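You operate a simulated robot arm through the tools that you are given. There is no shell and no other tool. Be economical: measure what you need, move in short steps, check, and stop when the job is done.

Carry out the task below with a simulated robot arm. There is one attempt and no reset: what you move stays moved.

TASK
Unlock the lost property box and take the brown pouch out.
Fine: use the key with the word printed by the lock; open the lid wide, pouch on the grey bench, shut the lid; the key stays in, at OPEN.
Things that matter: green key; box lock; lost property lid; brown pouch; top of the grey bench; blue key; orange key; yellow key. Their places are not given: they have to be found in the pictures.

It is judged by the outcome, as a careful person would: the job done as asked, and still so three seconds after it is handed in. It fails if anything else is knocked over, pushed out of place, dropped, spilled or broken.

THE ROBOT
A 6-joint arm with a two-finger parallel gripper, fixed in place. Base frame: the origin is at the foot of the arm, x ahead of it, y to its left, z up. Lengths are in m, angles in degrees, forces in N, time in s.
With the tool pointing down near the work surface it reaches from about 0.24 to 0.66 m from the base axis. Its first joint turns from -66.0 to 66.0 degrees. Payload 2.9 kg.
Tool frame: the origin (TCP) lies between the finger pads and is the grasp point; the fingertips stand 0.03 m ahead of it; z points along the fingers, y is the line along which they close. The gripper opens to 0.11 m. The fingers are 0.02 m wide and 0.01 m thick; the gripper's body (0.048 by 0.112 m) begins 0.055 m behind the TCP.
Orientation is told as [roll, pitch, yaw] about the base's x, y, z axes, in that order, counted from this pose: with the fingers straight down and closing along the base's y, the tool's x points along the base's -x, its y along +y and its z along -z.

THE INTERFACE
- The arm moves only by the tool move_arm. Its argument "moves" is a list of rows, each an object (a shift or turn left out is 0, a gripper value left out holds the last) with "translation": the shift along the base's x, y, z in m, a list of three; "dr": the turn, a rotation vector about the base's x, y, z in rad, a list of three; "gripper": the finger opening in m, from 0 to 0.11. In form: [{"translation": [dx, dy, dz], "dr": [ax, ay, az], "gripper": gripper}, ...]. A call has 1 to 8 rows; each row shifts and turns the commanded pose from where the row before left it. A row lasts 0.2 s, in which the tool goes at most 0.05 m and 8.6 degrees; a call with a longer step from one row to the next is refused whole, and so is a gripper value outside its range. A pose out of reach is approached as far as the arm can. The call stops where the force on the tool passes 70 N (or 10 N more than at its start, if that is more) or the arm is blocked; 0.2 s more then pass. The fingers move at their own pace (about 0.108 m/s each) and stop on an object; they squeeze with about 36 N. The grip force told is the motor's: it shows also when the fingers shut on nothing. Time passes only in rows, and 0.2 s behind the last, so rows that do not move let the fingers close. It gives the time, the measured TCP pose, the force on the tool (base axes), the opening and the grip force at its end, in the units of the frame above (readings bear some noise).
- Cameras (640 x 400 px; columns grow to the right, rows downward): "scene" is fixed at [0.0667, 0.4241, 1.4361]; the picture's right is [-0.85, -0.53, 0.00], its down [-0.14, 0.23, -0.96] and it looks along [0.51, -0.82, -0.27] (base axes); focal length 273 px, centre (320, 200). "wrist" rides on the gripper at [-0.036, 0, -0.057] in the tool frame; the picture's right is [0.00, -1.00, 0.00], its down [0.97, 0.00, -0.24] and it looks along [0.24, 0.00, 0.97] (tool axes); focal length 218 px, centre (320, 200).
- capture(camera): a new picture of that camera. No time passes.
- locate(camera, pixels): for up to 12 pixels [column, row] of the newest picture of that camera ("zoom" is the newest enlarged one), the place [x, y, z] in the base frame of the surface seen there, good to about 0.002 m, but the place of the scene camera against the robot may be out by one fixed shift of up to 0.025 m in any direction. No time passes.
- enlarge(camera, box): a new picture of the part [left, top, right, bottom] of that camera's present view, enlarged. No time passes.
- close_job(): hands the job in; it is judged then, once.

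Work in short steps. Measure before you move; look again where a grasp or a placing could have gone wrong, and mend it. You have 80 turns and 34 pictures in all, the two below and enlarged ones among them. Open the gripper and draw the arm clear of the work before you hand the job in, unless the task says otherwise; then end with one line.

The tools are called after "Call:" as name(argument=value, ...) on one line, values as JSON. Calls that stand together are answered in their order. move_arm: Moves the arm, as the interface text tells. Its arguments: {"type":"object","properties":{"moves":{"type":"array","items":{"type":"object","properties":{"translation":{"type":"array","items":{"type":"number"}},"dr":{"type":"array","items":{"type":"number"}},"gripper":{"type":"number"}}}}},"required":["moves"]} The other tools are called the same way: capture (camera) takes a picture; locate (camera, pixels) gives the place of the surface under pixels of a picture; enlarge (camera, box) takes an enlarged picture of a part of a camera's view; close_job () hands the job in.

At the start:

```text
t: 0.0
tool_pos: [0.2998, 0.1042, 1.3245]
tcp_rot: [0.1, -0.1, 0.0]
contact_force: [-0.3, -0.6, 0.0]
gripper_width: 0.11
grip_force: 0.0
```

scene: 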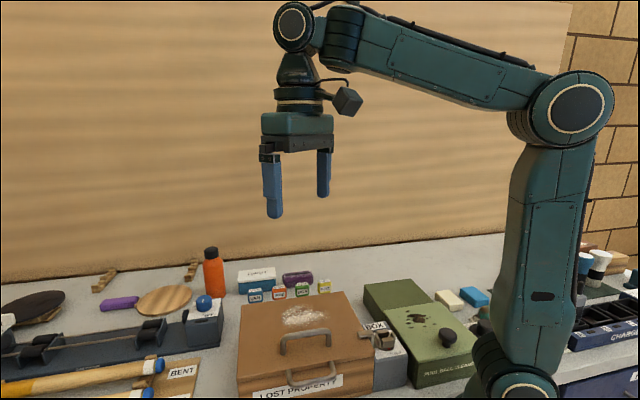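
wrist: 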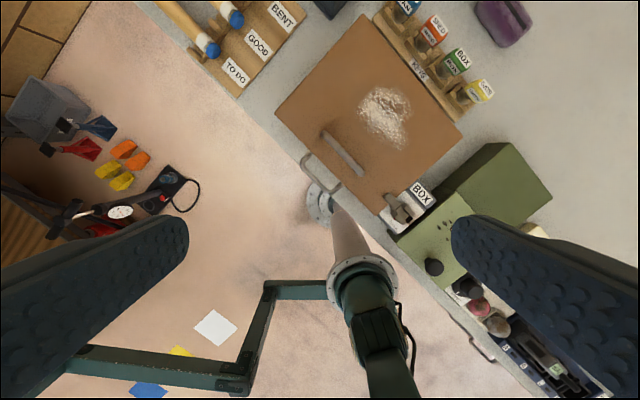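

The wrist view shows the box, the lock with label near (410,200), and a key rack near (440,60). I enlarge both to read the labels.

Call:
enlarge(camera="wrist", box=[360, 0, 520, 100])

Call:
enlarge(camera="scene", box=[220, 260, 440, 398])

Call:
locate(camera="wrist", pixels=[[343, 153], [321, 172], [400, 208], [420, 193], [275, 108], [367, 15], [462, 136], [380, 212], [436, 28], [459, 60], [483, 90], [405, 5]])

```text
4.00 times, centred on (440, 50) of wrist
```

zoom: 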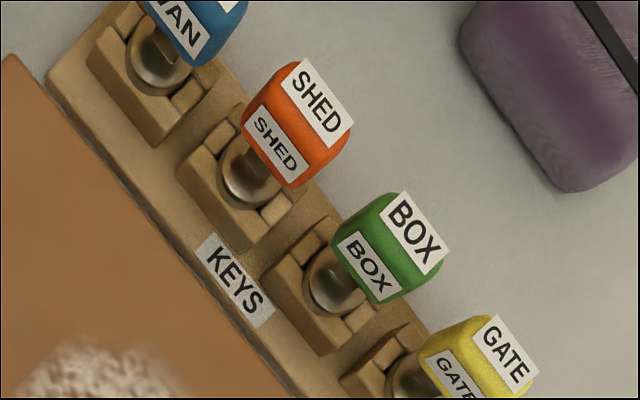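

```text
2.90 times, centred on (330, 329) of scene
```

zoom: 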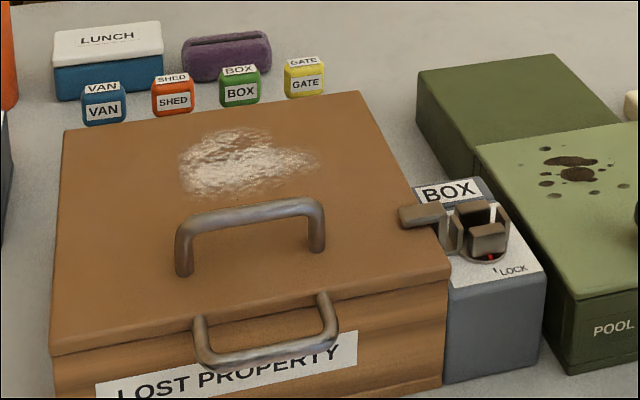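

```text
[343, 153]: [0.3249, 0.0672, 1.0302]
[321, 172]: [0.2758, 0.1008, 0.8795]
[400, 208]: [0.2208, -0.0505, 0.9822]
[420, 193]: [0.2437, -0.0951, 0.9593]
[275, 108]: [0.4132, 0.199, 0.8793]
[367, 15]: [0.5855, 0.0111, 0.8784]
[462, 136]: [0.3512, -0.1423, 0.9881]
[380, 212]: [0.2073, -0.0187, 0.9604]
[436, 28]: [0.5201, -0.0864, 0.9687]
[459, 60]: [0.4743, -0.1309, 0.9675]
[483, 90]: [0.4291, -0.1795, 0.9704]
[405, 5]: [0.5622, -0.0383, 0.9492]
```

The green key is marked BOX, same as the lock label. I go nearer to look at the rack and the lock from above.

Call:
move_arm(moves=[{"translation": [0.022, -0.036, -0.018]}, {"translation": [0.022, -0.036, -0.018]}, {"translation": [0.022, -0.036, -0.018]}, {"translation": [0.022, -0.036, -0.018]}, {"translation": [0.022, -0.036, -0.018]}, {"translation": [0.022, -0.036, -0.018]}])

Call:
capture(camera="wrist")

```text
t: 1.4
tool_pos: [0.4323, -0.1125, 1.2169]
tcp_rot: [0.0, -0.1, 0.0]
contact_force: [-0.2, 0.7, 0.5]
gripper_width: 0.1101
grip_force: 0.1
```

```text
29 pictures are left
```

wrist: 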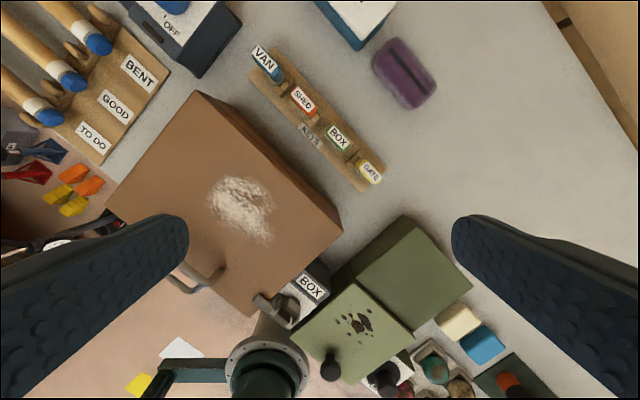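

Call:
enlarge(camera="wrist", box=[280, 70, 400, 200])

Call:
enlarge(camera="wrist", box=[240, 250, 340, 330])

Call:
locate(camera="wrist", pixels=[[338, 136], [304, 100], [370, 172], [344, 170], [105, 200], [198, 93], [342, 228], [252, 316], [310, 287], [263, 300], [290, 316], [355, 186]])

```text
3.08 times, centred on (340, 135) of wrist
```

zoom: 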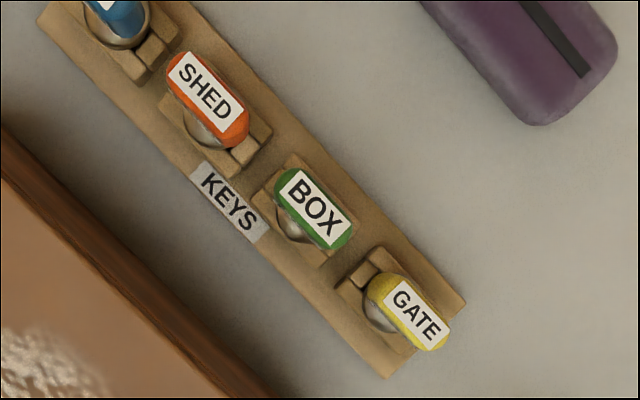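

```text
5.00 times, centred on (290, 290) of wrist
```

zoom: 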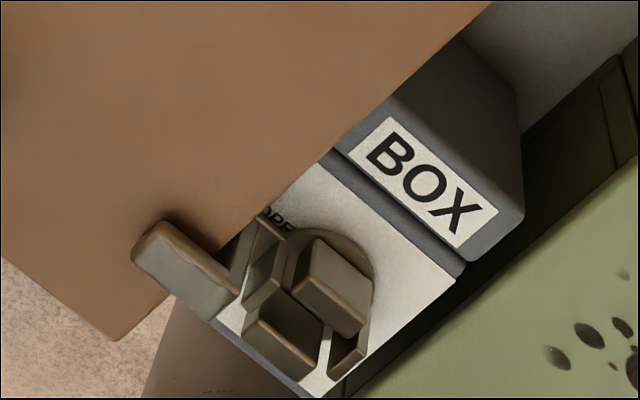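

```text
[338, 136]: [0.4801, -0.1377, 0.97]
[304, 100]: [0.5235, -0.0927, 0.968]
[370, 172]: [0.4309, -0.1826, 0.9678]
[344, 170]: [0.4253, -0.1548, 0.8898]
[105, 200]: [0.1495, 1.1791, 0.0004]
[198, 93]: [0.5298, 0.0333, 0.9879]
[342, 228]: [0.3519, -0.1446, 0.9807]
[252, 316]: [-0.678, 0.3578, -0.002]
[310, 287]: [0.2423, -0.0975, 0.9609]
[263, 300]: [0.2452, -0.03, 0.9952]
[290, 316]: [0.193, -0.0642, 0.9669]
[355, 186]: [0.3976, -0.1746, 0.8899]
```

The green head is a flat tab along the rack row at about (0.480,-0.138,0.970). I view the lock from above.

Call:
move_arm(moves=[{"translation": [-0.04, 0.012, -0.01]}, {"translation": [-0.04, 0.012, -0.01]}, {"translation": [-0.04, 0.012, -0.01]}, {"translation": [-0.04, 0.012, -0.01]}, {"translation": [-0.02, 0.0, -0.03]}, {"translation": [0, 0.0, 0]}])

Call:
capture(camera="wrist")

```text
t: 2.8
tool_pos: [0.2538, -0.0651, 1.1454]
tcp_rot: [0.0, -0.1, 0.0]
contact_force: [-0.7, -0.2, 1.1]
gripper_width: 0.1099
grip_force: 0.2
```

```text
26 pictures are left
```

wrist: 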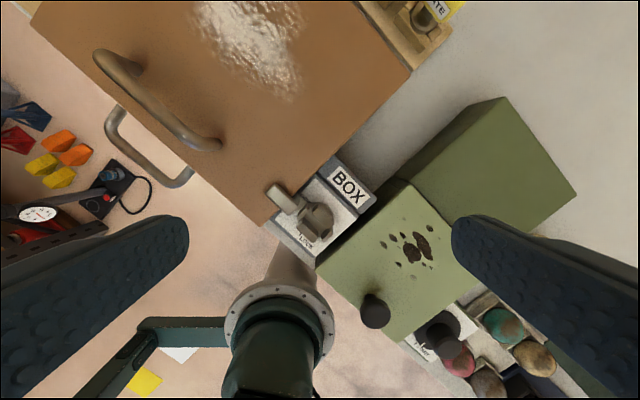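

Call:
enlarge(camera="wrist", box=[255, 150, 385, 265])

Call:
locate(camera="zoom", pixels=[[300, 310], [220, 260], [340, 360], [140, 230], [70, 190], [250, 120], [440, 180], [200, 400], [340, 220], [270, 300], [310, 280], [260, 250]])

```text
3.48 times, centred on (320, 208) of wrist
```

zoom: 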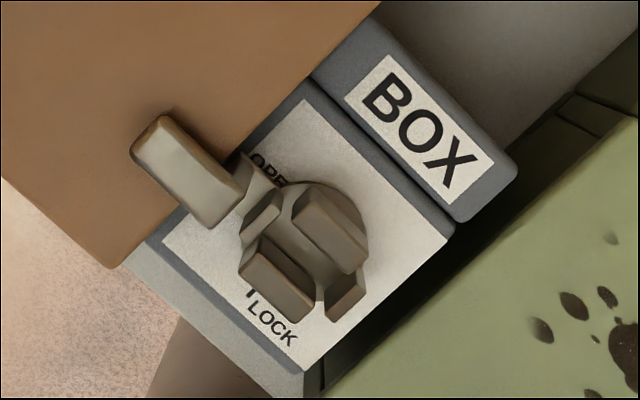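

```text
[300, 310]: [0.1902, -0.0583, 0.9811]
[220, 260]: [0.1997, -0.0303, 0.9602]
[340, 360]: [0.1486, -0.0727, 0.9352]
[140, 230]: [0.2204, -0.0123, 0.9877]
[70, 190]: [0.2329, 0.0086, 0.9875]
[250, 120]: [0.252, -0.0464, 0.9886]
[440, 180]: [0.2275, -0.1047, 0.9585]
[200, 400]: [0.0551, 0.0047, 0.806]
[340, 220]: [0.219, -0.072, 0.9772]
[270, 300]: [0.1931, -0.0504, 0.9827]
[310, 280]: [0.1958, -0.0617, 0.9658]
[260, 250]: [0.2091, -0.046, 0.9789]
```

The key slot seems to lie along the same direction as the key row. I zoom tighter to measure it, and test whether the tool reaches above the lock.

Call:
move_arm(moves=[{"translation": [-0.024, 0.0025, -0.02]}, {"translation": [-0.024, 0.0025, -0.02]}, {"translation": [0, 0, 0]}])

Call:
enlarge(camera="wrist", box=[250, 90, 390, 190])

```text
t: 3.6
tool_pos: [0.2049, -0.0589, 1.107]
tcp_rot: [0.0, -0.2, -0.1]
contact_force: [-0.1, 0.4, 0.0]
gripper_width: 0.11
grip_force: 0.1
```

```text
4.00 times, centred on (320, 140) of wrist
```

zoom: 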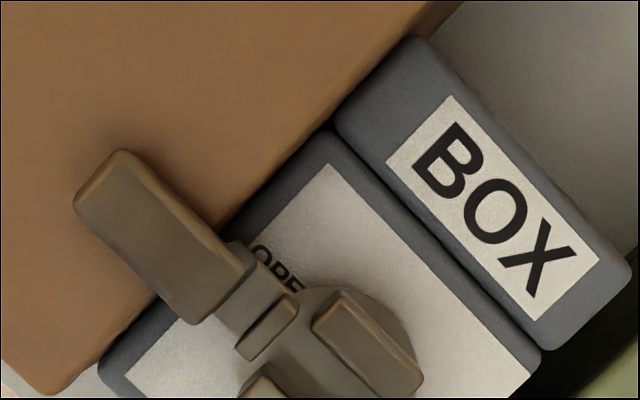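

Reach is fine here. I look at the rest of the lock.

Call:
enlarge(camera="wrist", box=[270, 140, 370, 220])

Call:
locate(camera="zoom", pixels=[[345, 160], [250, 260], [175, 130], [330, 290], [420, 110], [270, 190]])

```text
5.00 times, centred on (320, 180) of wrist
```

zoom: 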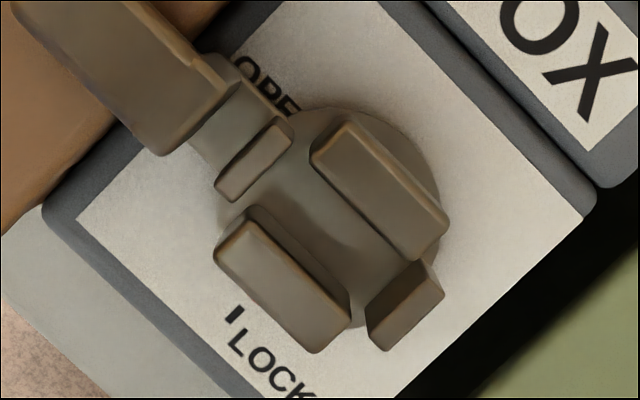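

```text
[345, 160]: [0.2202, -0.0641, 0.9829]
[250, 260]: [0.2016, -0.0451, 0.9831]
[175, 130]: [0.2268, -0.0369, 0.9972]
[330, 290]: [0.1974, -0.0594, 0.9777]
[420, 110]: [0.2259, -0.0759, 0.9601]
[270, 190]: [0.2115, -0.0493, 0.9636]
```

Call:
locate(camera="zoom", pixels=[[335, 145], [430, 220], [380, 190], [240, 235], [320, 320], [280, 280], [253, 160], [405, 300], [340, 230], [310, 220], [235, 312], [440, 170]])

Call:
capture(camera="wrist")

```text
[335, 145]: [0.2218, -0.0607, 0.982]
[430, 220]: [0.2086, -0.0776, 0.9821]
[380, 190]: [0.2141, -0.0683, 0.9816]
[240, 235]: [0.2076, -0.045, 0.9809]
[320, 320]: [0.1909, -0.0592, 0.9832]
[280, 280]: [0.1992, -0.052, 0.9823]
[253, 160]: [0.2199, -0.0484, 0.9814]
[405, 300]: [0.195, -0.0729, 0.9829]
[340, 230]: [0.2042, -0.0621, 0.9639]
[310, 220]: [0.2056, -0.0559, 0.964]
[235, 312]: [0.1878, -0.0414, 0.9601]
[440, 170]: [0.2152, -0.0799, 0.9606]
```

```text
22 pictures are left
```

wrist: 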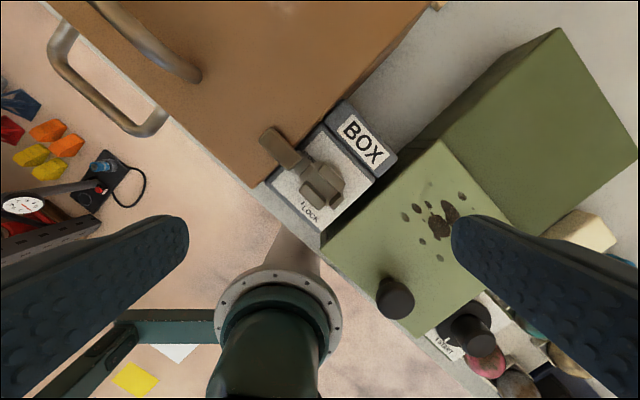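

Lock centre is (0.207,-0.0605), slot at about 45°, walls up to z 0.982. I now go over the green key, turning the tool to yaw 45 so the fingers close on its flat faces.

Call:
move_arm(moves=[{"translation": [0.037, -0.0107, 0], "dr": [0, 0, 0.1122], "gripper": 0.05}, {"translation": [0.037, -0.0107, 0], "dr": [0, 0, 0.1122]}, {"translation": [0.037, -0.0107, 0], "dr": [0, 0, 0.1122]}, {"translation": [0.037, -0.0107, 0], "dr": [0, 0, 0.1122]}, {"translation": [0.037, -0.0107, 0], "dr": [0, 0, 0.1122]}, {"translation": [0.037, -0.0107, 0], "dr": [0, 0, 0.1122]}, {"translation": [0.037, -0.0107, 0], "dr": [0, 0, 0.1122]}, {}])

Call:
capture(camera="wrist")

```text
t: 5.4
tool_pos: [0.4624, -0.1346, 1.1057]
tcp_rot: [0.0, -0.1, 45.0]
contact_force: [0.1, -0.1, 0.8]
gripper_width: 0.0502
grip_force: 0.0
```

```text
21 pictures are left
```

wrist: 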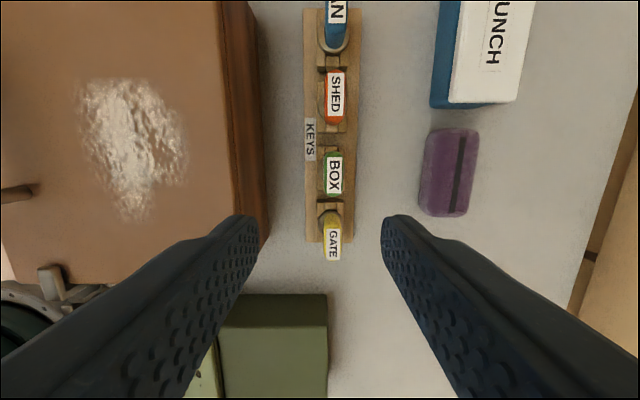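

Call:
enlarge(camera="wrist", box=[290, 130, 370, 270])

Call:
locate(camera="wrist", pixels=[[335, 158], [335, 174], [335, 190], [329, 172], [341, 172], [335, 228], [335, 244], [337, 80], [337, 110], [432, 172]])

```text
2.86 times, centred on (330, 200) of wrist
```

zoom: 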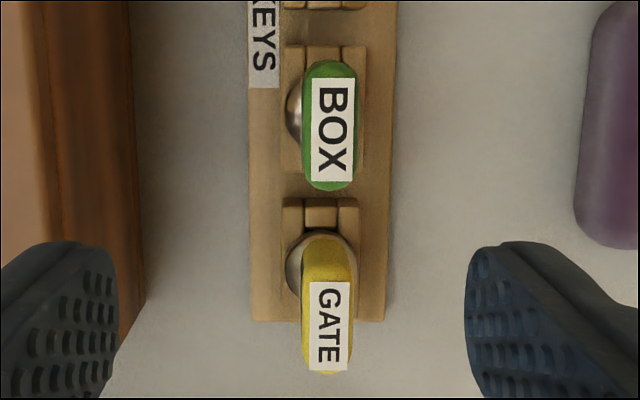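

```text
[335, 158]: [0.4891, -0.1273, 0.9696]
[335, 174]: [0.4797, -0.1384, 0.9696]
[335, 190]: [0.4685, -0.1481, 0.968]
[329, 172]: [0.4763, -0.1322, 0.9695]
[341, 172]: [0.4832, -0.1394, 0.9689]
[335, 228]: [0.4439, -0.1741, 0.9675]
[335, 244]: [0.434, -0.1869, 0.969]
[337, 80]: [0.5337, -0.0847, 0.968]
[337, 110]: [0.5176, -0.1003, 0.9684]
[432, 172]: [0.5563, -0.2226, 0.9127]
```

Green head centre is about (0.478,-0.137), top z 0.969. I centre over it and go down so the tips come to about z 0.946.

Call:
move_arm(moves=[{"translation": [0.0156, -0.0024, -0.02]}, {"translation": [0, 0, -0.035]}, {"translation": [0, 0, -0.035]}, {"translation": [0, 0, -0.025]}, {"translation": [0, 0, -0.014]}, {}])

Call:
capture(camera="wrist")

```text
t: 6.8
tool_pos: [0.4785, -0.1352, 0.9766]
tcp_rot: [0.0, -0.2, 45.1]
contact_force: [0.1, -0.4, -0.4]
gripper_width: 0.0502
grip_force: 0.0
```

```text
19 pictures are left
```

wrist: 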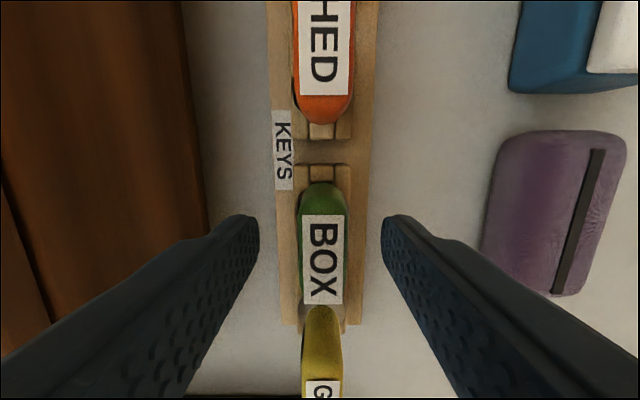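

The head is centred between the fingers (col ~322). I close.

Call:
move_arm(moves=[{"gripper": 0.0}, {}, {}])

```text
t: 7.6
tool_pos: [0.4784, -0.1346, 0.9774]
tcp_rot: [0.0, -0.2, 45.0]
contact_force: [-0.1, -0.4, 0.2]
gripper_width: 0.0168
grip_force: 35.9
```

Gripped (0.0168 m). I lift straight up.

Call:
move_arm(moves=[{"translation": [0, 0, 0.015]}, {"translation": [0, 0, 0.03]}, {"translation": [0, 0, 0.04]}, {"translation": [0, 0, 0.04]}, {"translation": [0, 0, 0.025]}, {}])

Call:
enlarge(camera="scene", box=[230, 210, 330, 310])

```text
t: 9.0
tool_pos: [0.4786, -0.1369, 1.1282]
tcp_rot: [0.0, -0.1, 45.0]
contact_force: [0.6, -0.1, -1.0]
gripper_width: 0.0166
grip_force: 35.8
```

```text
4.00 times, centred on (280, 260) of scene
```

zoom: 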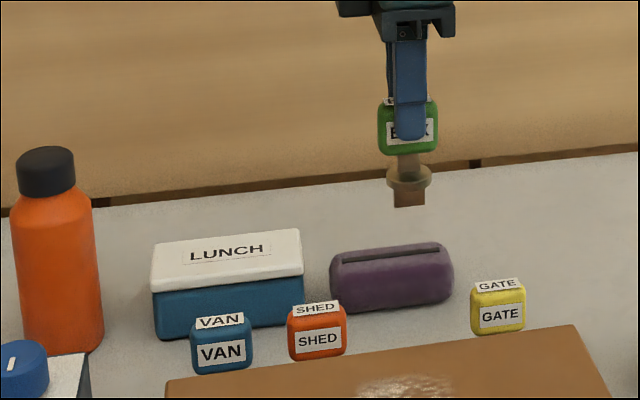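

Call:
locate(camera="zoom", pixels=[[430, 104], [385, 108], [385, 150], [430, 150], [408, 158], [390, 172], [428, 172], [408, 185], [397, 203], [421, 203]])

```text
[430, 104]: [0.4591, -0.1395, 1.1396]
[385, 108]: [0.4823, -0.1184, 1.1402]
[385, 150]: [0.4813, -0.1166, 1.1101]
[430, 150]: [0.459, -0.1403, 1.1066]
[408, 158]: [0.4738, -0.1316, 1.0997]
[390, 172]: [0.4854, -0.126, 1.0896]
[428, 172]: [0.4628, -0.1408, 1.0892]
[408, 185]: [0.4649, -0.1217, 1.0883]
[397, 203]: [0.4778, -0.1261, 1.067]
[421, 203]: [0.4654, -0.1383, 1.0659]
```

Key reaches about 0.085 m below the TCP. I carry it over to above the lock centre, keeping yaw.

Call:
move_arm(moves=[{"translation": [-0.0388, 0.0109, 0]}, {"translation": [-0.0388, 0.0109, 0]}, {"translation": [-0.0388, 0.0109, 0]}, {"translation": [-0.0388, 0.0109, 0]}, {"translation": [-0.0388, 0.0109, 0]}, {"translation": [-0.0388, 0.0109, 0]}, {"translation": [-0.0388, 0.0109, 0]}, {}])

Call:
move_arm(moves=[{"translation": [0, 0, -0.02]}, {"translation": [0, 0, -0.015]}, {}])

Call:
capture(camera="wrist")

Call:
enlarge(camera="scene", box=[340, 270, 430, 370])

```text
t: 10.8
tool_pos: [0.2088, -0.0561, 1.1283]
tcp_rot: [0.0, -0.2, 45.0]
contact_force: [0.0, 0.1, -0.3]
gripper_width: 0.0169
grip_force: 35.7
```

```text
t: 11.6
tool_pos: [0.2092, -0.0582, 1.0932]
tcp_rot: [-0.1, -0.1, 45.0]
contact_force: [-0.2, -0.1, -1.2]
gripper_width: 0.0166
grip_force: 36.5
```

```text
17 pictures are left
```

wrist: 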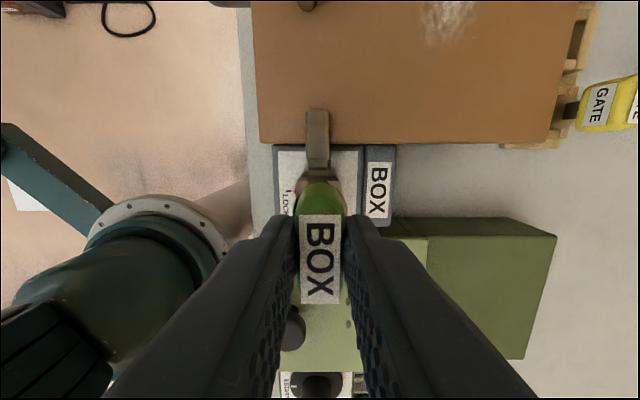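

```text
4.00 times, centred on (385, 320) of scene
```

zoom: 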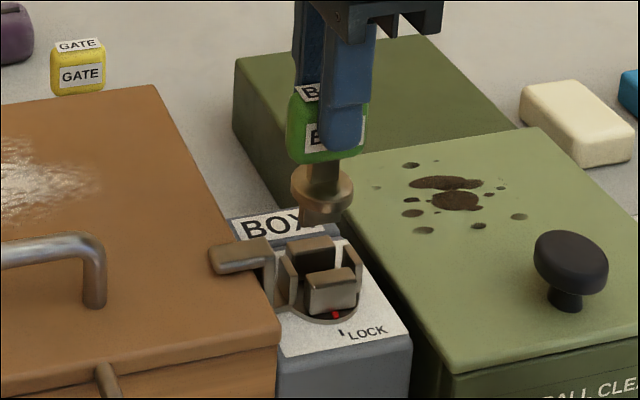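

Call:
enlarge(camera="wrist", box=[270, 100, 400, 220])

Call:
locate(camera="scene", pixels=[[385, 320]])

```text
3.33 times, centred on (335, 160) of wrist
```

zoom: 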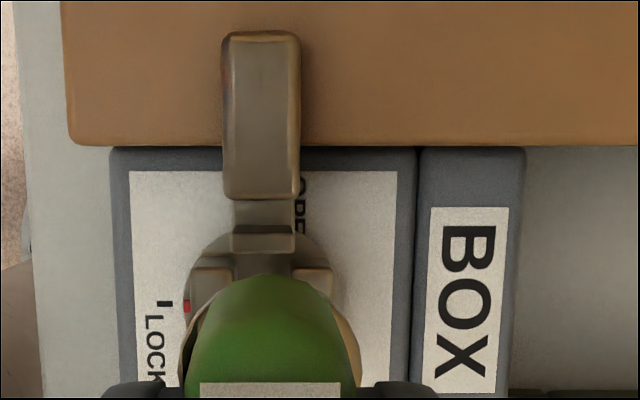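

```text
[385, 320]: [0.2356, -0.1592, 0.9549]
```

Call:
locate(camera="zoom", pixels=[[264, 242], [264, 240], [210, 268], [318, 268], [185, 300], [160, 303], [261, 120], [300, 185], [116, 200], [412, 200]])

```text
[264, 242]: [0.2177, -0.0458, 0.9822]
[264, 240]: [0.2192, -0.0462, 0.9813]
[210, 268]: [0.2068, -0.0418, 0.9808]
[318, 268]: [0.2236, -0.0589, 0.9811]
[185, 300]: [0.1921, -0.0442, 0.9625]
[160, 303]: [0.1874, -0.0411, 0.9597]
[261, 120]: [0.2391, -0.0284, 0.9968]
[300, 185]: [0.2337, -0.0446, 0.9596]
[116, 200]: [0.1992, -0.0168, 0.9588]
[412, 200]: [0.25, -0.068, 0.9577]
```

The wrist view shows the lock walls about 1–1.6 mm left of the key, and the scene shows about 1 mm along the slot. I correct by a small shift and lower gently between the walls.

Call:
move_arm(moves=[{"translation": [-0.0015, 0.0001, -0.008]}, {"translation": [0, 0, -0.008]}, {"translation": [0, 0, -0.008]}, {"translation": [0, 0, -0.006]}, {"translation": [0, 0, -0.004]}, {}])

Call:
enlarge(camera="scene", box=[355, 290, 415, 365])

```text
t: 13.0
tool_pos: [0.2055, -0.0594, 1.0572]
tcp_rot: [0.1, 0.0, 44.9]
contact_force: [-0.2, -0.5, -0.3]
gripper_width: 0.0168
grip_force: 36.7
```

```text
5.33 times, centred on (385, 328) of scene
```

zoom: 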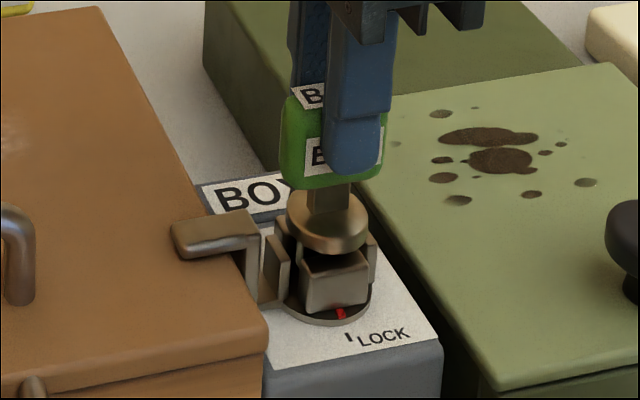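

The blade is inside the walls with no contact force. I continue down in small steps.

Call:
move_arm(moves=[{"translation": [0, 0, -0.003]}, {"translation": [0, 0, -0.002]}, {"translation": [0, 0, -0.002]}, {}])

```text
t: 14.0
tool_pos: [0.206, -0.0598, 1.0512]
tcp_rot: [0.0, -0.1, 45.0]
contact_force: [0.1, -0.2, -0.9]
gripper_width: 0.0169
grip_force: 35.8
```

Call:
move_arm(moves=[{"translation": [0, 0, -0.002]}, {"translation": [0, 0, -0.002]}, {}])

Call:
move_arm(moves=[{"translation": [0, 0, -0.002]}, {"translation": [0, 0, -0.001]}, {}])

```text
t: 14.8
tool_pos: [0.2057, -0.0601, 1.0476]
tcp_rot: [-0.3, -0.2, 45.0]
contact_force: [-2.0, 2.9, 43.7]
gripper_width: 0.0168
grip_force: 35.8
```

```text
t: 15.2
tool_pos: [0.2064, -0.0608, 1.048]
tcp_rot: [-0.3, -0.1, 45.0]
contact_force: [-1.6, -0.1, 6.7]
gripper_width: 0.0169
grip_force: 36.2
stopped in row 2: the force on the tool passed its limit (the readings are from after the stop); the commanded pose is now the measured one
```

Contact at TCP z 1.048. I check whether it is seated.

Call:
enlarge(camera="scene", box=[355, 290, 415, 365])

```text
5.33 times, centred on (385, 328) of scene
```

zoom: 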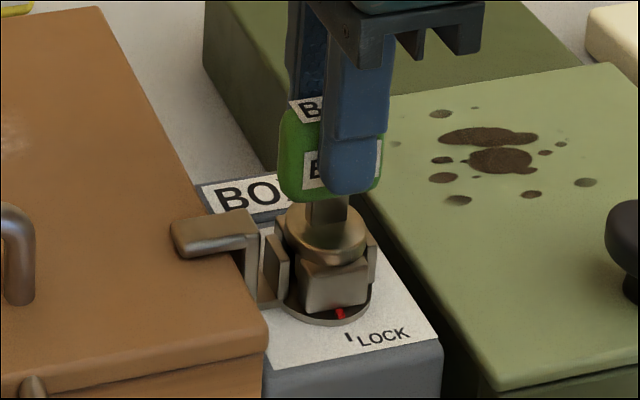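

The collar rests on the walls: seated. LOCK mark lies at 135° from the lock centre and OPEN at 45°, so I turn clockwise; first a short part.

Call:
move_arm(moves=[{"dr": [0, 0, -0.1]}, {"dr": [0, 0, -0.12]}, {"dr": [0, 0, -0.12]}, {}])

```text
t: 16.2
tool_pos: [0.2071, -0.0599, 1.0487]
tcp_rot: [-0.3, -0.1, 25.3]
contact_force: [-3.7, 4.1, 18.8]
gripper_width: 0.0169
grip_force: 36.2
```

Call:
move_arm(moves=[{"dr": [0, 0, -0.13]}, {"dr": [0, 0, -0.13]}, {"dr": [0, 0, -0.13]}, {"dr": [0, 0, -0.13]}, {}])

Call:
enlarge(camera="scene", box=[355, 290, 415, 365])

```text
t: 17.4
tool_pos: [0.2065, -0.0615, 1.0479]
tcp_rot: [-0.3, -0.2, -4.5]
contact_force: [-3.4, 0.3, 9.1]
gripper_width: 0.017
grip_force: 36.0
```

```text
5.33 times, centred on (385, 328) of scene
```

zoom: 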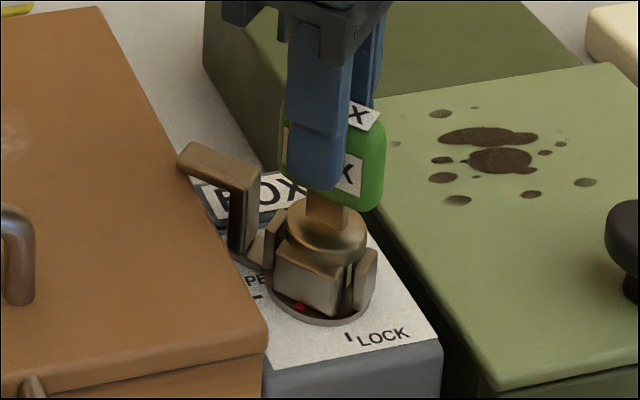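

The rotor turns with the key, the red pointer moving to OPEN. I turn the rest to 90°.

Call:
move_arm(moves=[{"dr": [0, 0, -0.13]}, {"dr": [0, 0, -0.13]}, {"dr": [0, 0, -0.13]}, {"dr": [0, 0, -0.13]}, {"dr": [0, 0, -0.12]}, {"dr": [0, 0, -0.065]}, {}])

Call:
enlarge(camera="scene", box=[355, 290, 415, 365])

```text
t: 19.0
tool_pos: [0.2055, -0.0606, 1.0488]
tcp_rot: [-0.2, -0.2, -44.8]
contact_force: [-6.1, 2.2, 28.2]
gripper_width: 0.0167
grip_force: 36.3
```

```text
5.33 times, centred on (385, 328) of scene
```

zoom: 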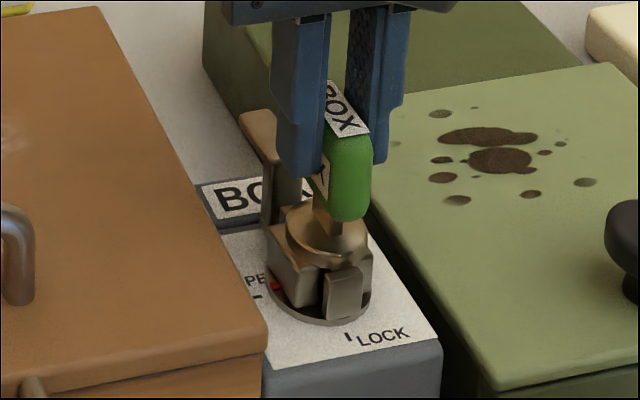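

The pointer is by OPEN. I release and raise, then view from above to check the angle.

Call:
move_arm(moves=[{"translation": [0, 0, 0.001]}, {"gripper": 0.05}, {}, {"translation": [0, 0, 0.02]}, {"translation": [0.01, -0.01, 0.04]}, {"translation": [0.01, -0.01, 0.04]}, {"translation": [0.03, -0.03, 0.02]}, {}])

Call:
capture(camera="wrist")

```text
t: 20.8
tool_pos: [0.2572, -0.112, 1.1702]
tcp_rot: [-0.3, -0.2, -44.7]
contact_force: [0.5, 0.4, 0.7]
gripper_width: 0.0498
grip_force: 0.1
```

```text
10 pictures are left
```

wrist: 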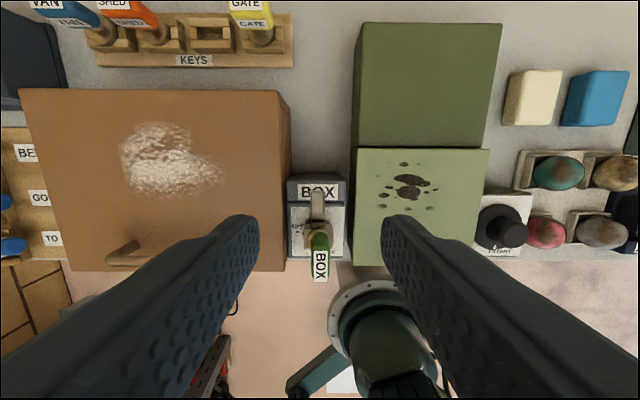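

The latch now stands parallel to the lid edge: open. Next I go above the lid's top handle (about (0.325,0.067,1.03)), turning back to yaw 45 so the fingers straddle the bar.

Call:
move_arm(moves=[{"translation": [0.0057, 0.0149, 0], "dr": [0, 0, 0.131], "gripper": 0.07}, {"translation": [0.0057, 0.0149, 0], "dr": [0, 0, 0.131]}, {"translation": [0.0057, 0.0149, 0], "dr": [0, 0, 0.131]}, {"translation": [0.0057, 0.0149, 0], "dr": [0, 0, 0.131]}, {"translation": [0.0057, 0.0149, 0], "dr": [0, 0, 0.131]}, {"translation": [0.0057, 0.0149, 0], "dr": [0, 0, 0.131]}])

Call:
move_arm(moves=[{"translation": [0.0057, 0.0149, 0], "dr": [0, 0, 0.131]}, {"translation": [0.0057, 0.0149, 0], "dr": [0, 0, 0.131]}, {"translation": [0.0057, 0.0149, -0.01], "dr": [0, 0, 0.131]}, {"translation": [0.0057, 0.0149, -0.01], "dr": [0, 0, 0.131]}, {"translation": [0.0057, 0.0149, -0.01], "dr": [0, 0, 0.131]}, {"translation": [0.0057, 0.0149, -0.01], "dr": [0, 0, 0.131]}, {}])

Call:
capture(camera="wrist")

```text
t: 22.2
tool_pos: [0.2919, -0.0212, 1.1665]
tcp_rot: [-0.3, -0.2, 0.4]
contact_force: [0.3, -0.2, 0.9]
gripper_width: 0.0699
grip_force: 0.1
```

```text
t: 23.8
tool_pos: [0.3229, 0.0691, 1.1278]
tcp_rot: [-0.3, -0.2, 45.6]
contact_force: [-0.7, 0.7, 0.2]
gripper_width: 0.0701
grip_force: 0.1
```

```text
9 pictures are left
```

wrist: 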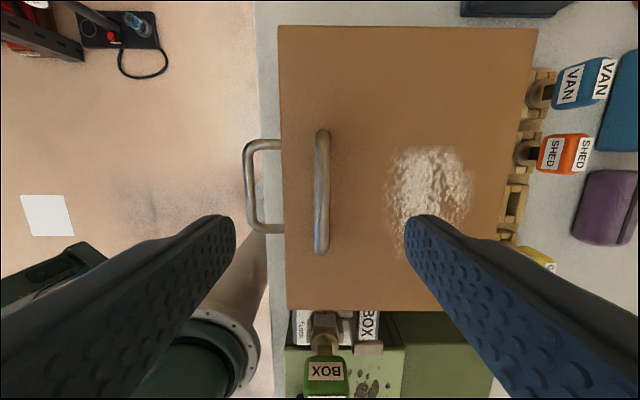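

Call:
locate(camera="wrist", pixels=[[322, 140], [322, 192], [322, 245], [283, 190], [249, 188], [275, 145], [282, 40], [536, 40], [286, 310], [521, 180], [300, 190], [283, 228]])

```text
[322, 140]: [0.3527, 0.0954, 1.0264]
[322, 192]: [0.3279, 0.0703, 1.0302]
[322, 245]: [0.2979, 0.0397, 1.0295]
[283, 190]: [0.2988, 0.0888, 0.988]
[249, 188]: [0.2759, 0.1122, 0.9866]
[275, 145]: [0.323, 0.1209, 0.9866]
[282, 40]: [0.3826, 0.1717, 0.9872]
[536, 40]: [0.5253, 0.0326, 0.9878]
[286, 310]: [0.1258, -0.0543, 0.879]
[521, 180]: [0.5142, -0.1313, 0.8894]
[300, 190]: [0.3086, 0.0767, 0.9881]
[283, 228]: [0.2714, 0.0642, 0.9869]
```

The front handle (bar at (0.276,0.112,0.985)) is on the lid edge and can be held by a vertical tool through the whole swing about the back edge. I go above it with a narrow opening.

Call:
move_arm(moves=[{"translation": [-0.0235, 0.022, -0.01], "gripper": 0.03, "dr": [0, 0, -0.01]}, {"translation": [-0.0235, 0.022, -0.02]}, {"translation": [0, 0, -0.03]}, {}])

Call:
capture(camera="wrist")

```text
t: 24.8
tool_pos: [0.2784, 0.1115, 1.0646]
tcp_rot: [-0.3, -0.2, 44.8]
contact_force: [0.1, -0.9, 1.0]
gripper_width: 0.0301
grip_force: 0.1
```

```text
8 pictures are left
```

wrist: 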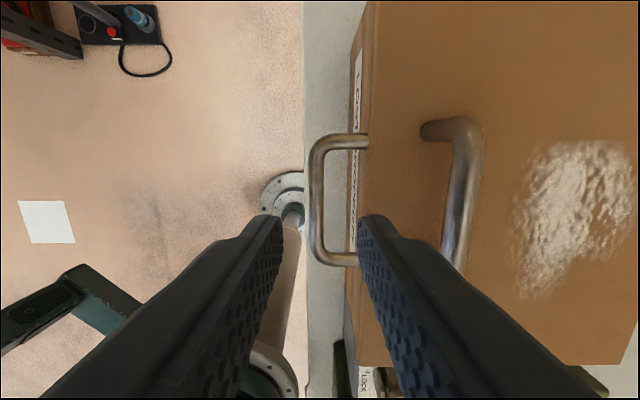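

Bar is at col 316, about 2 mm to the left. I correct, go down and close.

Call:
move_arm(moves=[{"translation": [-0.0015, 0.0015, -0.02]}, {"translation": [0, 0, -0.025]}, {"translation": [0, 0, -0.022]}, {}, {"gripper": 0.0}, {}, {}])

```text
t: 26.4
tool_pos: [0.2761, 0.1117, 1.0002]
tcp_rot: [-0.4, -0.1, 44.7]
contact_force: [10.3, -13.9, -1.8]
gripper_width: 0.0097
grip_force: 44.9
```

Gripped on the bar (0.0097 m). I start the swing about the back edge with a short part and watch the force.

Call:
move_arm(moves=[{"translation": [0.0006, -0.0006, 0.0123]}, {"translation": [0.0007, -0.0007, 0.0123]}, {"translation": [0.0011, -0.0011, 0.0122]}, {"translation": [0.0016, -0.0016, 0.0121]}, {}])

```text
t: 27.6
tool_pos: [0.281, 0.1076, 1.0506]
tcp_rot: [-0.6, 0.1, 44.1]
contact_force: [18.9, -40.9, -11.7]
gripper_width: 0.0097
grip_force: 45.0
```

Sideways pull toward the hinge of ~45 N: I relieve by shifting toward the hinge and read again.

Call:
move_arm(moves=[{"translation": [0.001, -0.0015, 0]}, {}, {}])

```text
t: 28.4
tool_pos: [0.2819, 0.1068, 1.0497]
tcp_rot: [-0.3, 0.1, 44.6]
contact_force: [5.3, -27.5, -6.3]
gripper_width: 0.0096
grip_force: 45.3
```

Call:
move_arm(moves=[{"translation": [0.0004, -0.002, 0]}, {}])

```text
t: 29.0
tool_pos: [0.2815, 0.1071, 1.0501]
tcp_rot: [-0.1, -0.2, 44.9]
contact_force: [1.0, -12.5, -3.7]
gripper_width: 0.0096
grip_force: 45.1
```

Call:
move_arm(moves=[{"translation": [0.0045, -0.005, 0.0196]}, {"translation": [0.0056, -0.0058, 0.019]}, {"translation": [0.0068, -0.0068, 0.0182]}, {"translation": [0.0079, -0.0079, 0.0173]}, {}])

```text
t: 30.2
tool_pos: [0.3042, 0.0847, 1.1259]
tcp_rot: [-0.4, -0.3, 45.2]
contact_force: [-18.9, 30.9, 23.4]
gripper_width: 0.0095
grip_force: 44.8
```

The force is now outward along the radius; I relieve it by ~3 mm and go on with a slightly larger radius.

Call:
move_arm(moves=[{"translation": [-0.0016, 0.002, 0.0016]}, {}, {"translation": [0.0094, -0.0094, 0.0184]}, {}])

```text
t: 31.2
tool_pos: [0.3135, 0.0756, 1.1435]
tcp_rot: [-0.3, -0.1, 44.7]
contact_force: [4.4, -2.2, -4.6]
gripper_width: 0.0095
grip_force: 44.3
```

Call:
move_arm(moves=[{"translation": [0.0108, -0.0108, 0.0181]}, {"translation": [0.0119, -0.0119, 0.0166]}, {"translation": [0.013, -0.013, 0.0149]}, {}])

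```text
t: 32.2
tool_pos: [0.3531, 0.0365, 1.1938]
tcp_rot: [-0.4, -0.2, 44.8]
contact_force: [25.3, -3.0, -31.3]
gripper_width: 0.0097
grip_force: 44.8
```

Call:
move_arm(moves=[{"translation": [0.0018, -0.0004, -0.0025]}, {}, {"translation": [0.0142, -0.0142, 0.0102]}, {"translation": [0.0149, -0.0149, 0.0081]}, {}])

```text
t: 33.4
tool_pos: [0.3792, 0.0098, 1.2127]
tcp_rot: [-0.6, -0.6, 45.0]
contact_force: [-14.2, 13.3, 44.1]
gripper_width: 0.0094
grip_force: 45.5
```

Call:
move_arm(moves=[{"translation": [-0.001, 0.001, 0.0033]}, {}, {"translation": [0.0158, -0.0158, 0.0064]}, {"translation": [0.0162, -0.0162, 0.004]}, {}])

Call:
capture(camera="scene")

```text
t: 34.6
tool_pos: [0.4117, -0.0232, 1.2248]
tcp_rot: [-0.4, -0.2, 44.7]
contact_force: [-12.5, -4.7, 28.1]
gripper_width: 0.0094
grip_force: 45.2
```

```text
7 pictures are left
```

scene: 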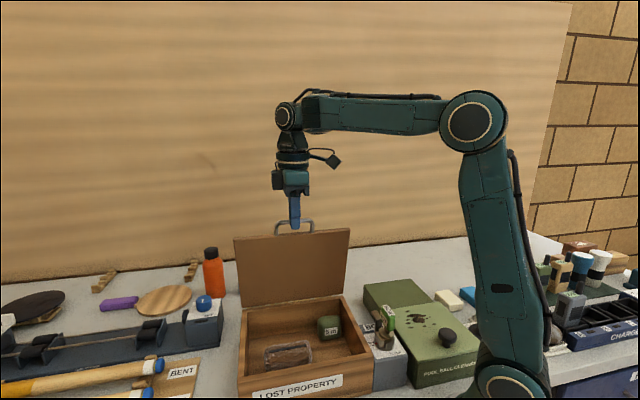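

The lid is at about 80°; pouch and a green tin visible inside. I carry on past vertical.

Call:
move_arm(moves=[{"translation": [-0.0004, 0, 0.002]}, {"translation": [0.0165, -0.0165, 0.0027]}, {"translation": [0.0167, -0.0167, 0.0003]}, {}])

Call:
move_arm(moves=[{"translation": [0.0083, -0.0083, -0.0008]}, {"translation": [0.0083, -0.0083, -0.0014]}, {"translation": [0.0076, -0.0076, -0.0021]}, {}])

```text
t: 35.6
tool_pos: [0.4374, -0.0478, 1.2289]
tcp_rot: [0.6, 0.7, 45.3]
contact_force: [-48.8, 48.9, 3.7]
gripper_width: 0.0094
grip_force: 44.7
```

```text
t: 35.9
tool_pos: [0.4368, -0.0474, 1.2294]
tcp_rot: [1.4, 1.1, 45.8]
contact_force: [-20.5, 26.0, 6.5]
gripper_width: 0.0097
grip_force: 45.3
stopped in row 1: the force on the tool passed its limit (the readings are from after the stop); the commanded pose is now the measured one
```

The swing is blocked at about 90°+, likely the hinge stop. I check how the lid stands.

Call:
capture(camera="wrist")

```text
6 pictures are left
```

wrist: 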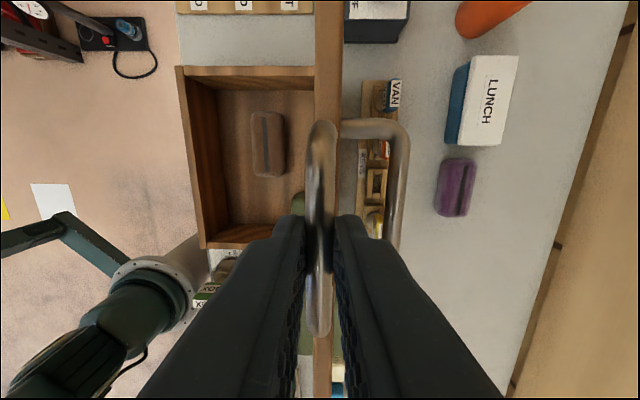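

Call:
locate(camera="wrist", pixels=[[328, 60], [316, 60], [340, 60], [316, 130], [337, 100], [345, 150], [268, 145], [268, 118], [268, 175], [252, 145], [284, 145], [262, 110]])

```text
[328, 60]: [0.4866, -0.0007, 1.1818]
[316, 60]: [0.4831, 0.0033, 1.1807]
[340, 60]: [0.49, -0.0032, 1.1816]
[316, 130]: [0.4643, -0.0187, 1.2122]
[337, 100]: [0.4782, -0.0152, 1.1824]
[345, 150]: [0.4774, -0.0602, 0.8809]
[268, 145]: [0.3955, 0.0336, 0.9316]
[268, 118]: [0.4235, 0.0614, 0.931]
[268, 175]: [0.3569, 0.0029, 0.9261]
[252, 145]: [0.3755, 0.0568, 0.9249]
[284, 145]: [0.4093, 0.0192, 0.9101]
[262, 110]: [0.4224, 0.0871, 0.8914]
```

Lid stands just past vertical against its stop. I open the fingers around the bar, raise clear, and check that the lid stays.

Call:
move_arm(moves=[{"gripper": 0.03}, {}, {}, {"translation": [0, 0, 0.02]}, {"translation": [0, 0, 0.04]}, {}, {}])

Call:
capture(camera="scene")

```text
t: 37.5
tool_pos: [0.4397, -0.0503, 1.2898]
tcp_rot: [1.0, 0.8, 45.4]
contact_force: [0.6, 0.1, 0.2]
gripper_width: 0.0301
grip_force: 0.0
```

```text
5 pictures are left
```

scene: 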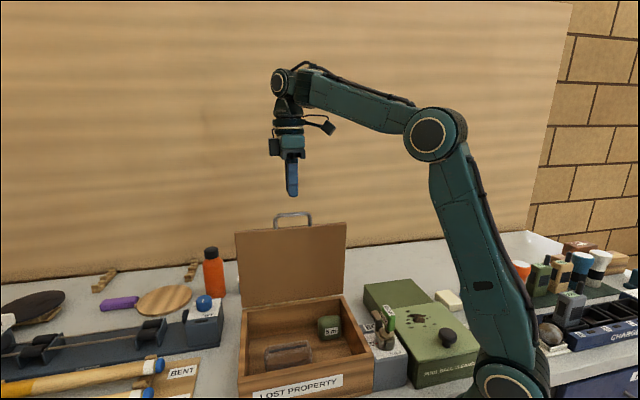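

The lid stays open. The pouch centre is about (0.392,0.032), top z 0.932. I straighten the tool, move over it and look.

Call:
move_arm(moves=[{"translation": [-0.024, 0.041, 0], "dr": [-0.0175, -0.014, -0.007], "gripper": 0.085}, {"translation": [-0.0237, 0.0413, 0]}, {"translation": [0, 0, -0.05]}, {"translation": [0, 0, -0.05]}, {"translation": [0, 0, -0.05]}, {"translation": [0, 0, -0.04]}, {}])

Call:
capture(camera="wrist")

```text
t: 39.1
tool_pos: [0.4364, 0.0331, 1.2113]
tcp_rot: [-1.0, 1.2, 44.6]
contact_force: [-31.1, -27.4, 43.4]
gripper_width: 0.0846
grip_force: 0.0
out of reach, approached as far as the arm can: row 3, 4, 5, 6
```

```text
4 pictures are left
```

wrist: 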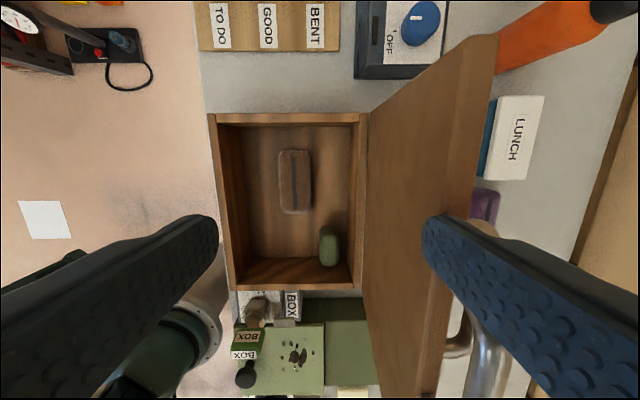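

The tool did not get where it was sent (x 0.436, finger near the lid edge). I back up straight to recover and read the pose.

Call:
move_arm(moves=[{"translation": [0, 0, 0.05]}, {"translation": [0, 0, 0.05]}, {"translation": [0, 0, 0.05]}, {"translation": [0, 0, 0.04]}, {}, {}])

```text
t: 40.5
tool_pos: [0.4219, 0.0339, 1.3514]
tcp_rot: [-0.3, 0.9, 45.0]
contact_force: [0.6, 0.1, 0.0]
gripper_width: 0.0847
grip_force: 0.0
out of reach, approached as far as the arm can: row 3, 4
```

Call:
move_arm(moves=[{"translation": [0, 0, -0.04]}, {"translation": [-0.02, 0, 0]}, {"translation": [-0.02, 0, 0]}, {}, {}])

```text
t: 41.7
tool_pos: [0.3801, 0.0348, 1.3129]
tcp_rot: [-0.2, 0.9, 45.0]
contact_force: [0.1, 0.2, 0.8]
gripper_width: 0.0853
grip_force: 0.0
```

Recovered at (0.380,0.035,1.313). I descend in smaller parts now, checking.

Call:
move_arm(moves=[{"translation": [0.005, -0.001, -0.03], "dr": [0, -0.014, 0]}, {"translation": [0.005, -0.001, -0.03]}, {"translation": [0, 0, -0.03]}, {}])

```text
t: 42.7
tool_pos: [0.3957, 0.0364, 1.2322]
tcp_rot: [-0.8, 0.5, 44.4]
contact_force: [-0.6, 0.0, 0.3]
gripper_width: 0.085
grip_force: 0.0
out of reach, approached as far as the arm can: row 3
```

A small unreachable patch seems to be here. I go round it: in toward the base, down, then out at lower height.

Call:
move_arm(moves=[{"translation": [-0.02, 0.01, 0.01], "dr": [0.01, -0.008, 0.01]}, {"translation": [-0.025, 0.013, 0]}, {"translation": [-0.02, 0.012, 0]}, {}])

Call:
move_arm(moves=[{"translation": [0, 0, -0.03]}, {"translation": [0, 0, -0.03]}, {"translation": [0, 0, -0.03]}, {}])

```text
t: 43.7
tool_pos: [0.3297, 0.0726, 1.2524]
tcp_rot: [-0.6, -0.2, 45.5]
contact_force: [-0.4, 0.1, 0.2]
gripper_width: 0.085
grip_force: 0.0
out of reach, approached as far as the arm can: row 2, 3
```

```text
t: 44.7
tool_pos: [0.3287, 0.0712, 1.1607]
tcp_rot: [-0.7, -0.5, 46.5]
contact_force: [0.6, -1.2, -0.7]
gripper_width: 0.0848
grip_force: 0.0
out of reach, approached as far as the arm can: row 1, 2
```

Call:
move_arm(moves=[{"translation": [0.005, -0.003, -0.03], "dr": [0.01, 0.008, -0.024]}, {"translation": [0.019, -0.012, -0.02]}, {"translation": [0.02, -0.012, 0]}, {"translation": [0.019, -0.012, 0]}, {}])

```text
t: 45.9
tool_pos: [0.3924, 0.0283, 1.1092]
tcp_rot: [0.0, -0.4, 44.2]
contact_force: [0.2, 0.6, -0.5]
gripper_width: 0.085
grip_force: 0.0
```

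Now over the box. I locate the pouch again in the last wrist picture (pouch at cols 279–311, rows 149–214).

Call:
locate(camera="wrist", pixels=[[295, 181], [295, 154], [295, 209], [284, 181], [306, 181], [240, 181], [350, 181], [327, 245], [295, 135], [255, 230]])

```text
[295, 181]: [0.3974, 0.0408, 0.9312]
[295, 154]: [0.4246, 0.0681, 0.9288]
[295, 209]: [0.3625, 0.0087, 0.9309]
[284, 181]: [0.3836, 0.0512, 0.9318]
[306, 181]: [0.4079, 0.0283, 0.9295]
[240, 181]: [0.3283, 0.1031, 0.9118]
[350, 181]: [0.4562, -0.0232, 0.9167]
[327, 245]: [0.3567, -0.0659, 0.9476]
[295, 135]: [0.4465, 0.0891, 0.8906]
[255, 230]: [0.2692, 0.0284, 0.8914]
```

Call:
move_arm(moves=[{"translation": [0.0016, 0.009, -0.03], "dr": [0, 0.005, 0.012]}, {"translation": [0, 0, -0.035]}, {"translation": [0, 0, -0.035]}, {"translation": [0, 0, -0.035]}, {}])

```text
t: 47.1
tool_pos: [0.3975, 0.0409, 0.9751]
tcp_rot: [0.2, -0.2, 44.8]
contact_force: [0.4, -0.1, -0.1]
gripper_width: 0.085
grip_force: 0.1
```

Call:
move_arm(moves=[{"translation": [-0.001, -0.001, -0.025]}, {"translation": [0, 0, -0.015]}, {"translation": [0, 0, -0.008]}, {}, {"gripper": 0.0}, {}, {}, {}])

```text
t: 48.9
tool_pos: [0.3949, 0.0386, 0.9277]
tcp_rot: [0.2, -0.3, 44.8]
contact_force: [-0.1, -0.5, -0.5]
gripper_width: 0.0514
grip_force: 36.3
```

Gripped (0.0514 m). I lift it out of the box.

Call:
move_arm(moves=[{"translation": [0, 0, 0.025]}, {"translation": [0, 0, 0.04]}, {"translation": [0, 0, 0.045]}, {"translation": [0, 0, 0.045]}, {"translation": [0, 0, 0.038]}, {}])

```text
t: 50.3
tool_pos: [0.3934, 0.0397, 1.1207]
tcp_rot: [0.1, -0.2, 44.9]
contact_force: [1.1, 0.2, -0.7]
gripper_width: 0.0513
grip_force: 35.4
```

I carry it sideways past the lid's right end (above lock and key), keeping height.

Call:
move_arm(moves=[{"translation": [-0.0289, -0.0292, 0.002]}, {"translation": [-0.0289, -0.0292, 0.002]}, {"translation": [-0.0289, -0.0292, 0.001]}, {"translation": [-0.0289, -0.0292, 0]}, {"translation": [-0.0289, -0.0292, 0]}, {"translation": [-0.0289, -0.0292, 0]}, {}])

```text
t: 51.9
tool_pos: [0.2233, -0.1394, 1.1307]
tcp_rot: [0.2, -0.2, 45.0]
contact_force: [-0.6, 0.5, -1.3]
gripper_width: 0.0516
grip_force: 36.3
```

Call:
move_arm(moves=[{"translation": [0.031, -0.0273, 0]}, {"translation": [0.031, -0.0273, 0]}, {"translation": [0.031, -0.0273, 0]}, {"translation": [0.031, -0.0273, 0]}, {"translation": [0.031, -0.0273, 0]}, {"translation": [0.031, -0.0273, 0]}, {"translation": [0.031, -0.0273, 0]}, {}])

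Call:
capture(camera="wrist")

```text
t: 53.7
tool_pos: [0.44, -0.3258, 1.124]
tcp_rot: [0.3, -0.3, 44.9]
contact_force: [-0.8, -0.2, -1.1]
gripper_width: 0.0513
grip_force: 36.5
```

```text
3 pictures are left
```

wrist: 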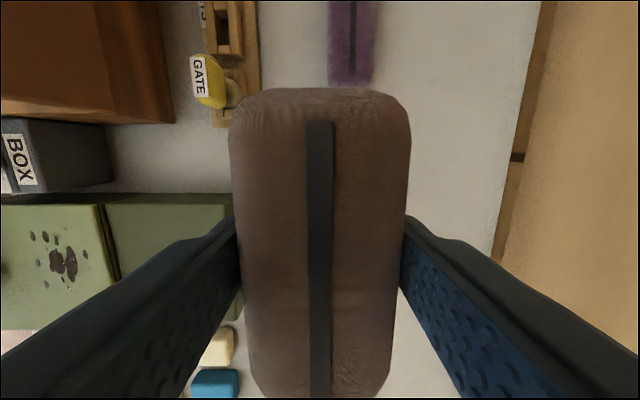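

The spot below (about (320,174) in the view) is clear bench. I lower the pouch.

Call:
move_arm(moves=[{"translation": [0, 0, -0.045]}, {"translation": [0, 0, -0.045]}, {"translation": [0, 0, -0.045]}, {"translation": [0, 0, -0.035]}, {"translation": [0, 0, -0.015]}, {}])

```text
t: 55.1
tool_pos: [0.4396, -0.3241, 0.9388]
tcp_rot: [0.3, -0.1, 44.9]
contact_force: [-0.2, -0.2, -0.6]
gripper_width: 0.0515
grip_force: 36.2
```

Call:
move_arm(moves=[{"translation": [0, 0, -0.005]}, {"translation": [0, 0, -0.003]}, {"translation": [0, 0, -0.002]}, {}])

```text
t: 56.1
tool_pos: [0.4394, -0.3265, 0.9292]
tcp_rot: [0.1, -0.2, 44.8]
contact_force: [-0.7, 0.7, -1.4]
gripper_width: 0.0514
grip_force: 35.6
```

Call:
move_arm(moves=[{"translation": [0, 0, -0.002]}, {}, {"gripper": 0.08}, {}, {}, {"translation": [0, 0, 0.03]}, {"translation": [0, 0, 0.045]}, {}])

```text
t: 57.9
tool_pos: [0.4397, -0.3309, 1.0024]
tcp_rot: [0.2, -0.1, 44.9]
contact_force: [0.1, 0.0, -0.7]
gripper_width: 0.0802
grip_force: 0.0
```

The pouch is set down. Now I raise and go back above the lid's front bar to close it.

Call:
move_arm(moves=[{"translation": [0, 0, 0.045]}, {"translation": [0, 0, 0.045]}, {"translation": [0, 0.02, 0.045]}, {"translation": [0, 0.03, 0.035]}, {"translation": [0, 0.03, 0.035]}, {"translation": [0, 0.03, 0.035], "gripper": 0.035}, {"translation": [0, 0.03, 0.035]}, {}])

```text
t: 59.7
tool_pos: [0.439, -0.19, 1.2776]
tcp_rot: [0.2, -0.2, 44.9]
contact_force: [-1.0, -0.8, 0.7]
gripper_width: 0.0349
grip_force: 0.0
```

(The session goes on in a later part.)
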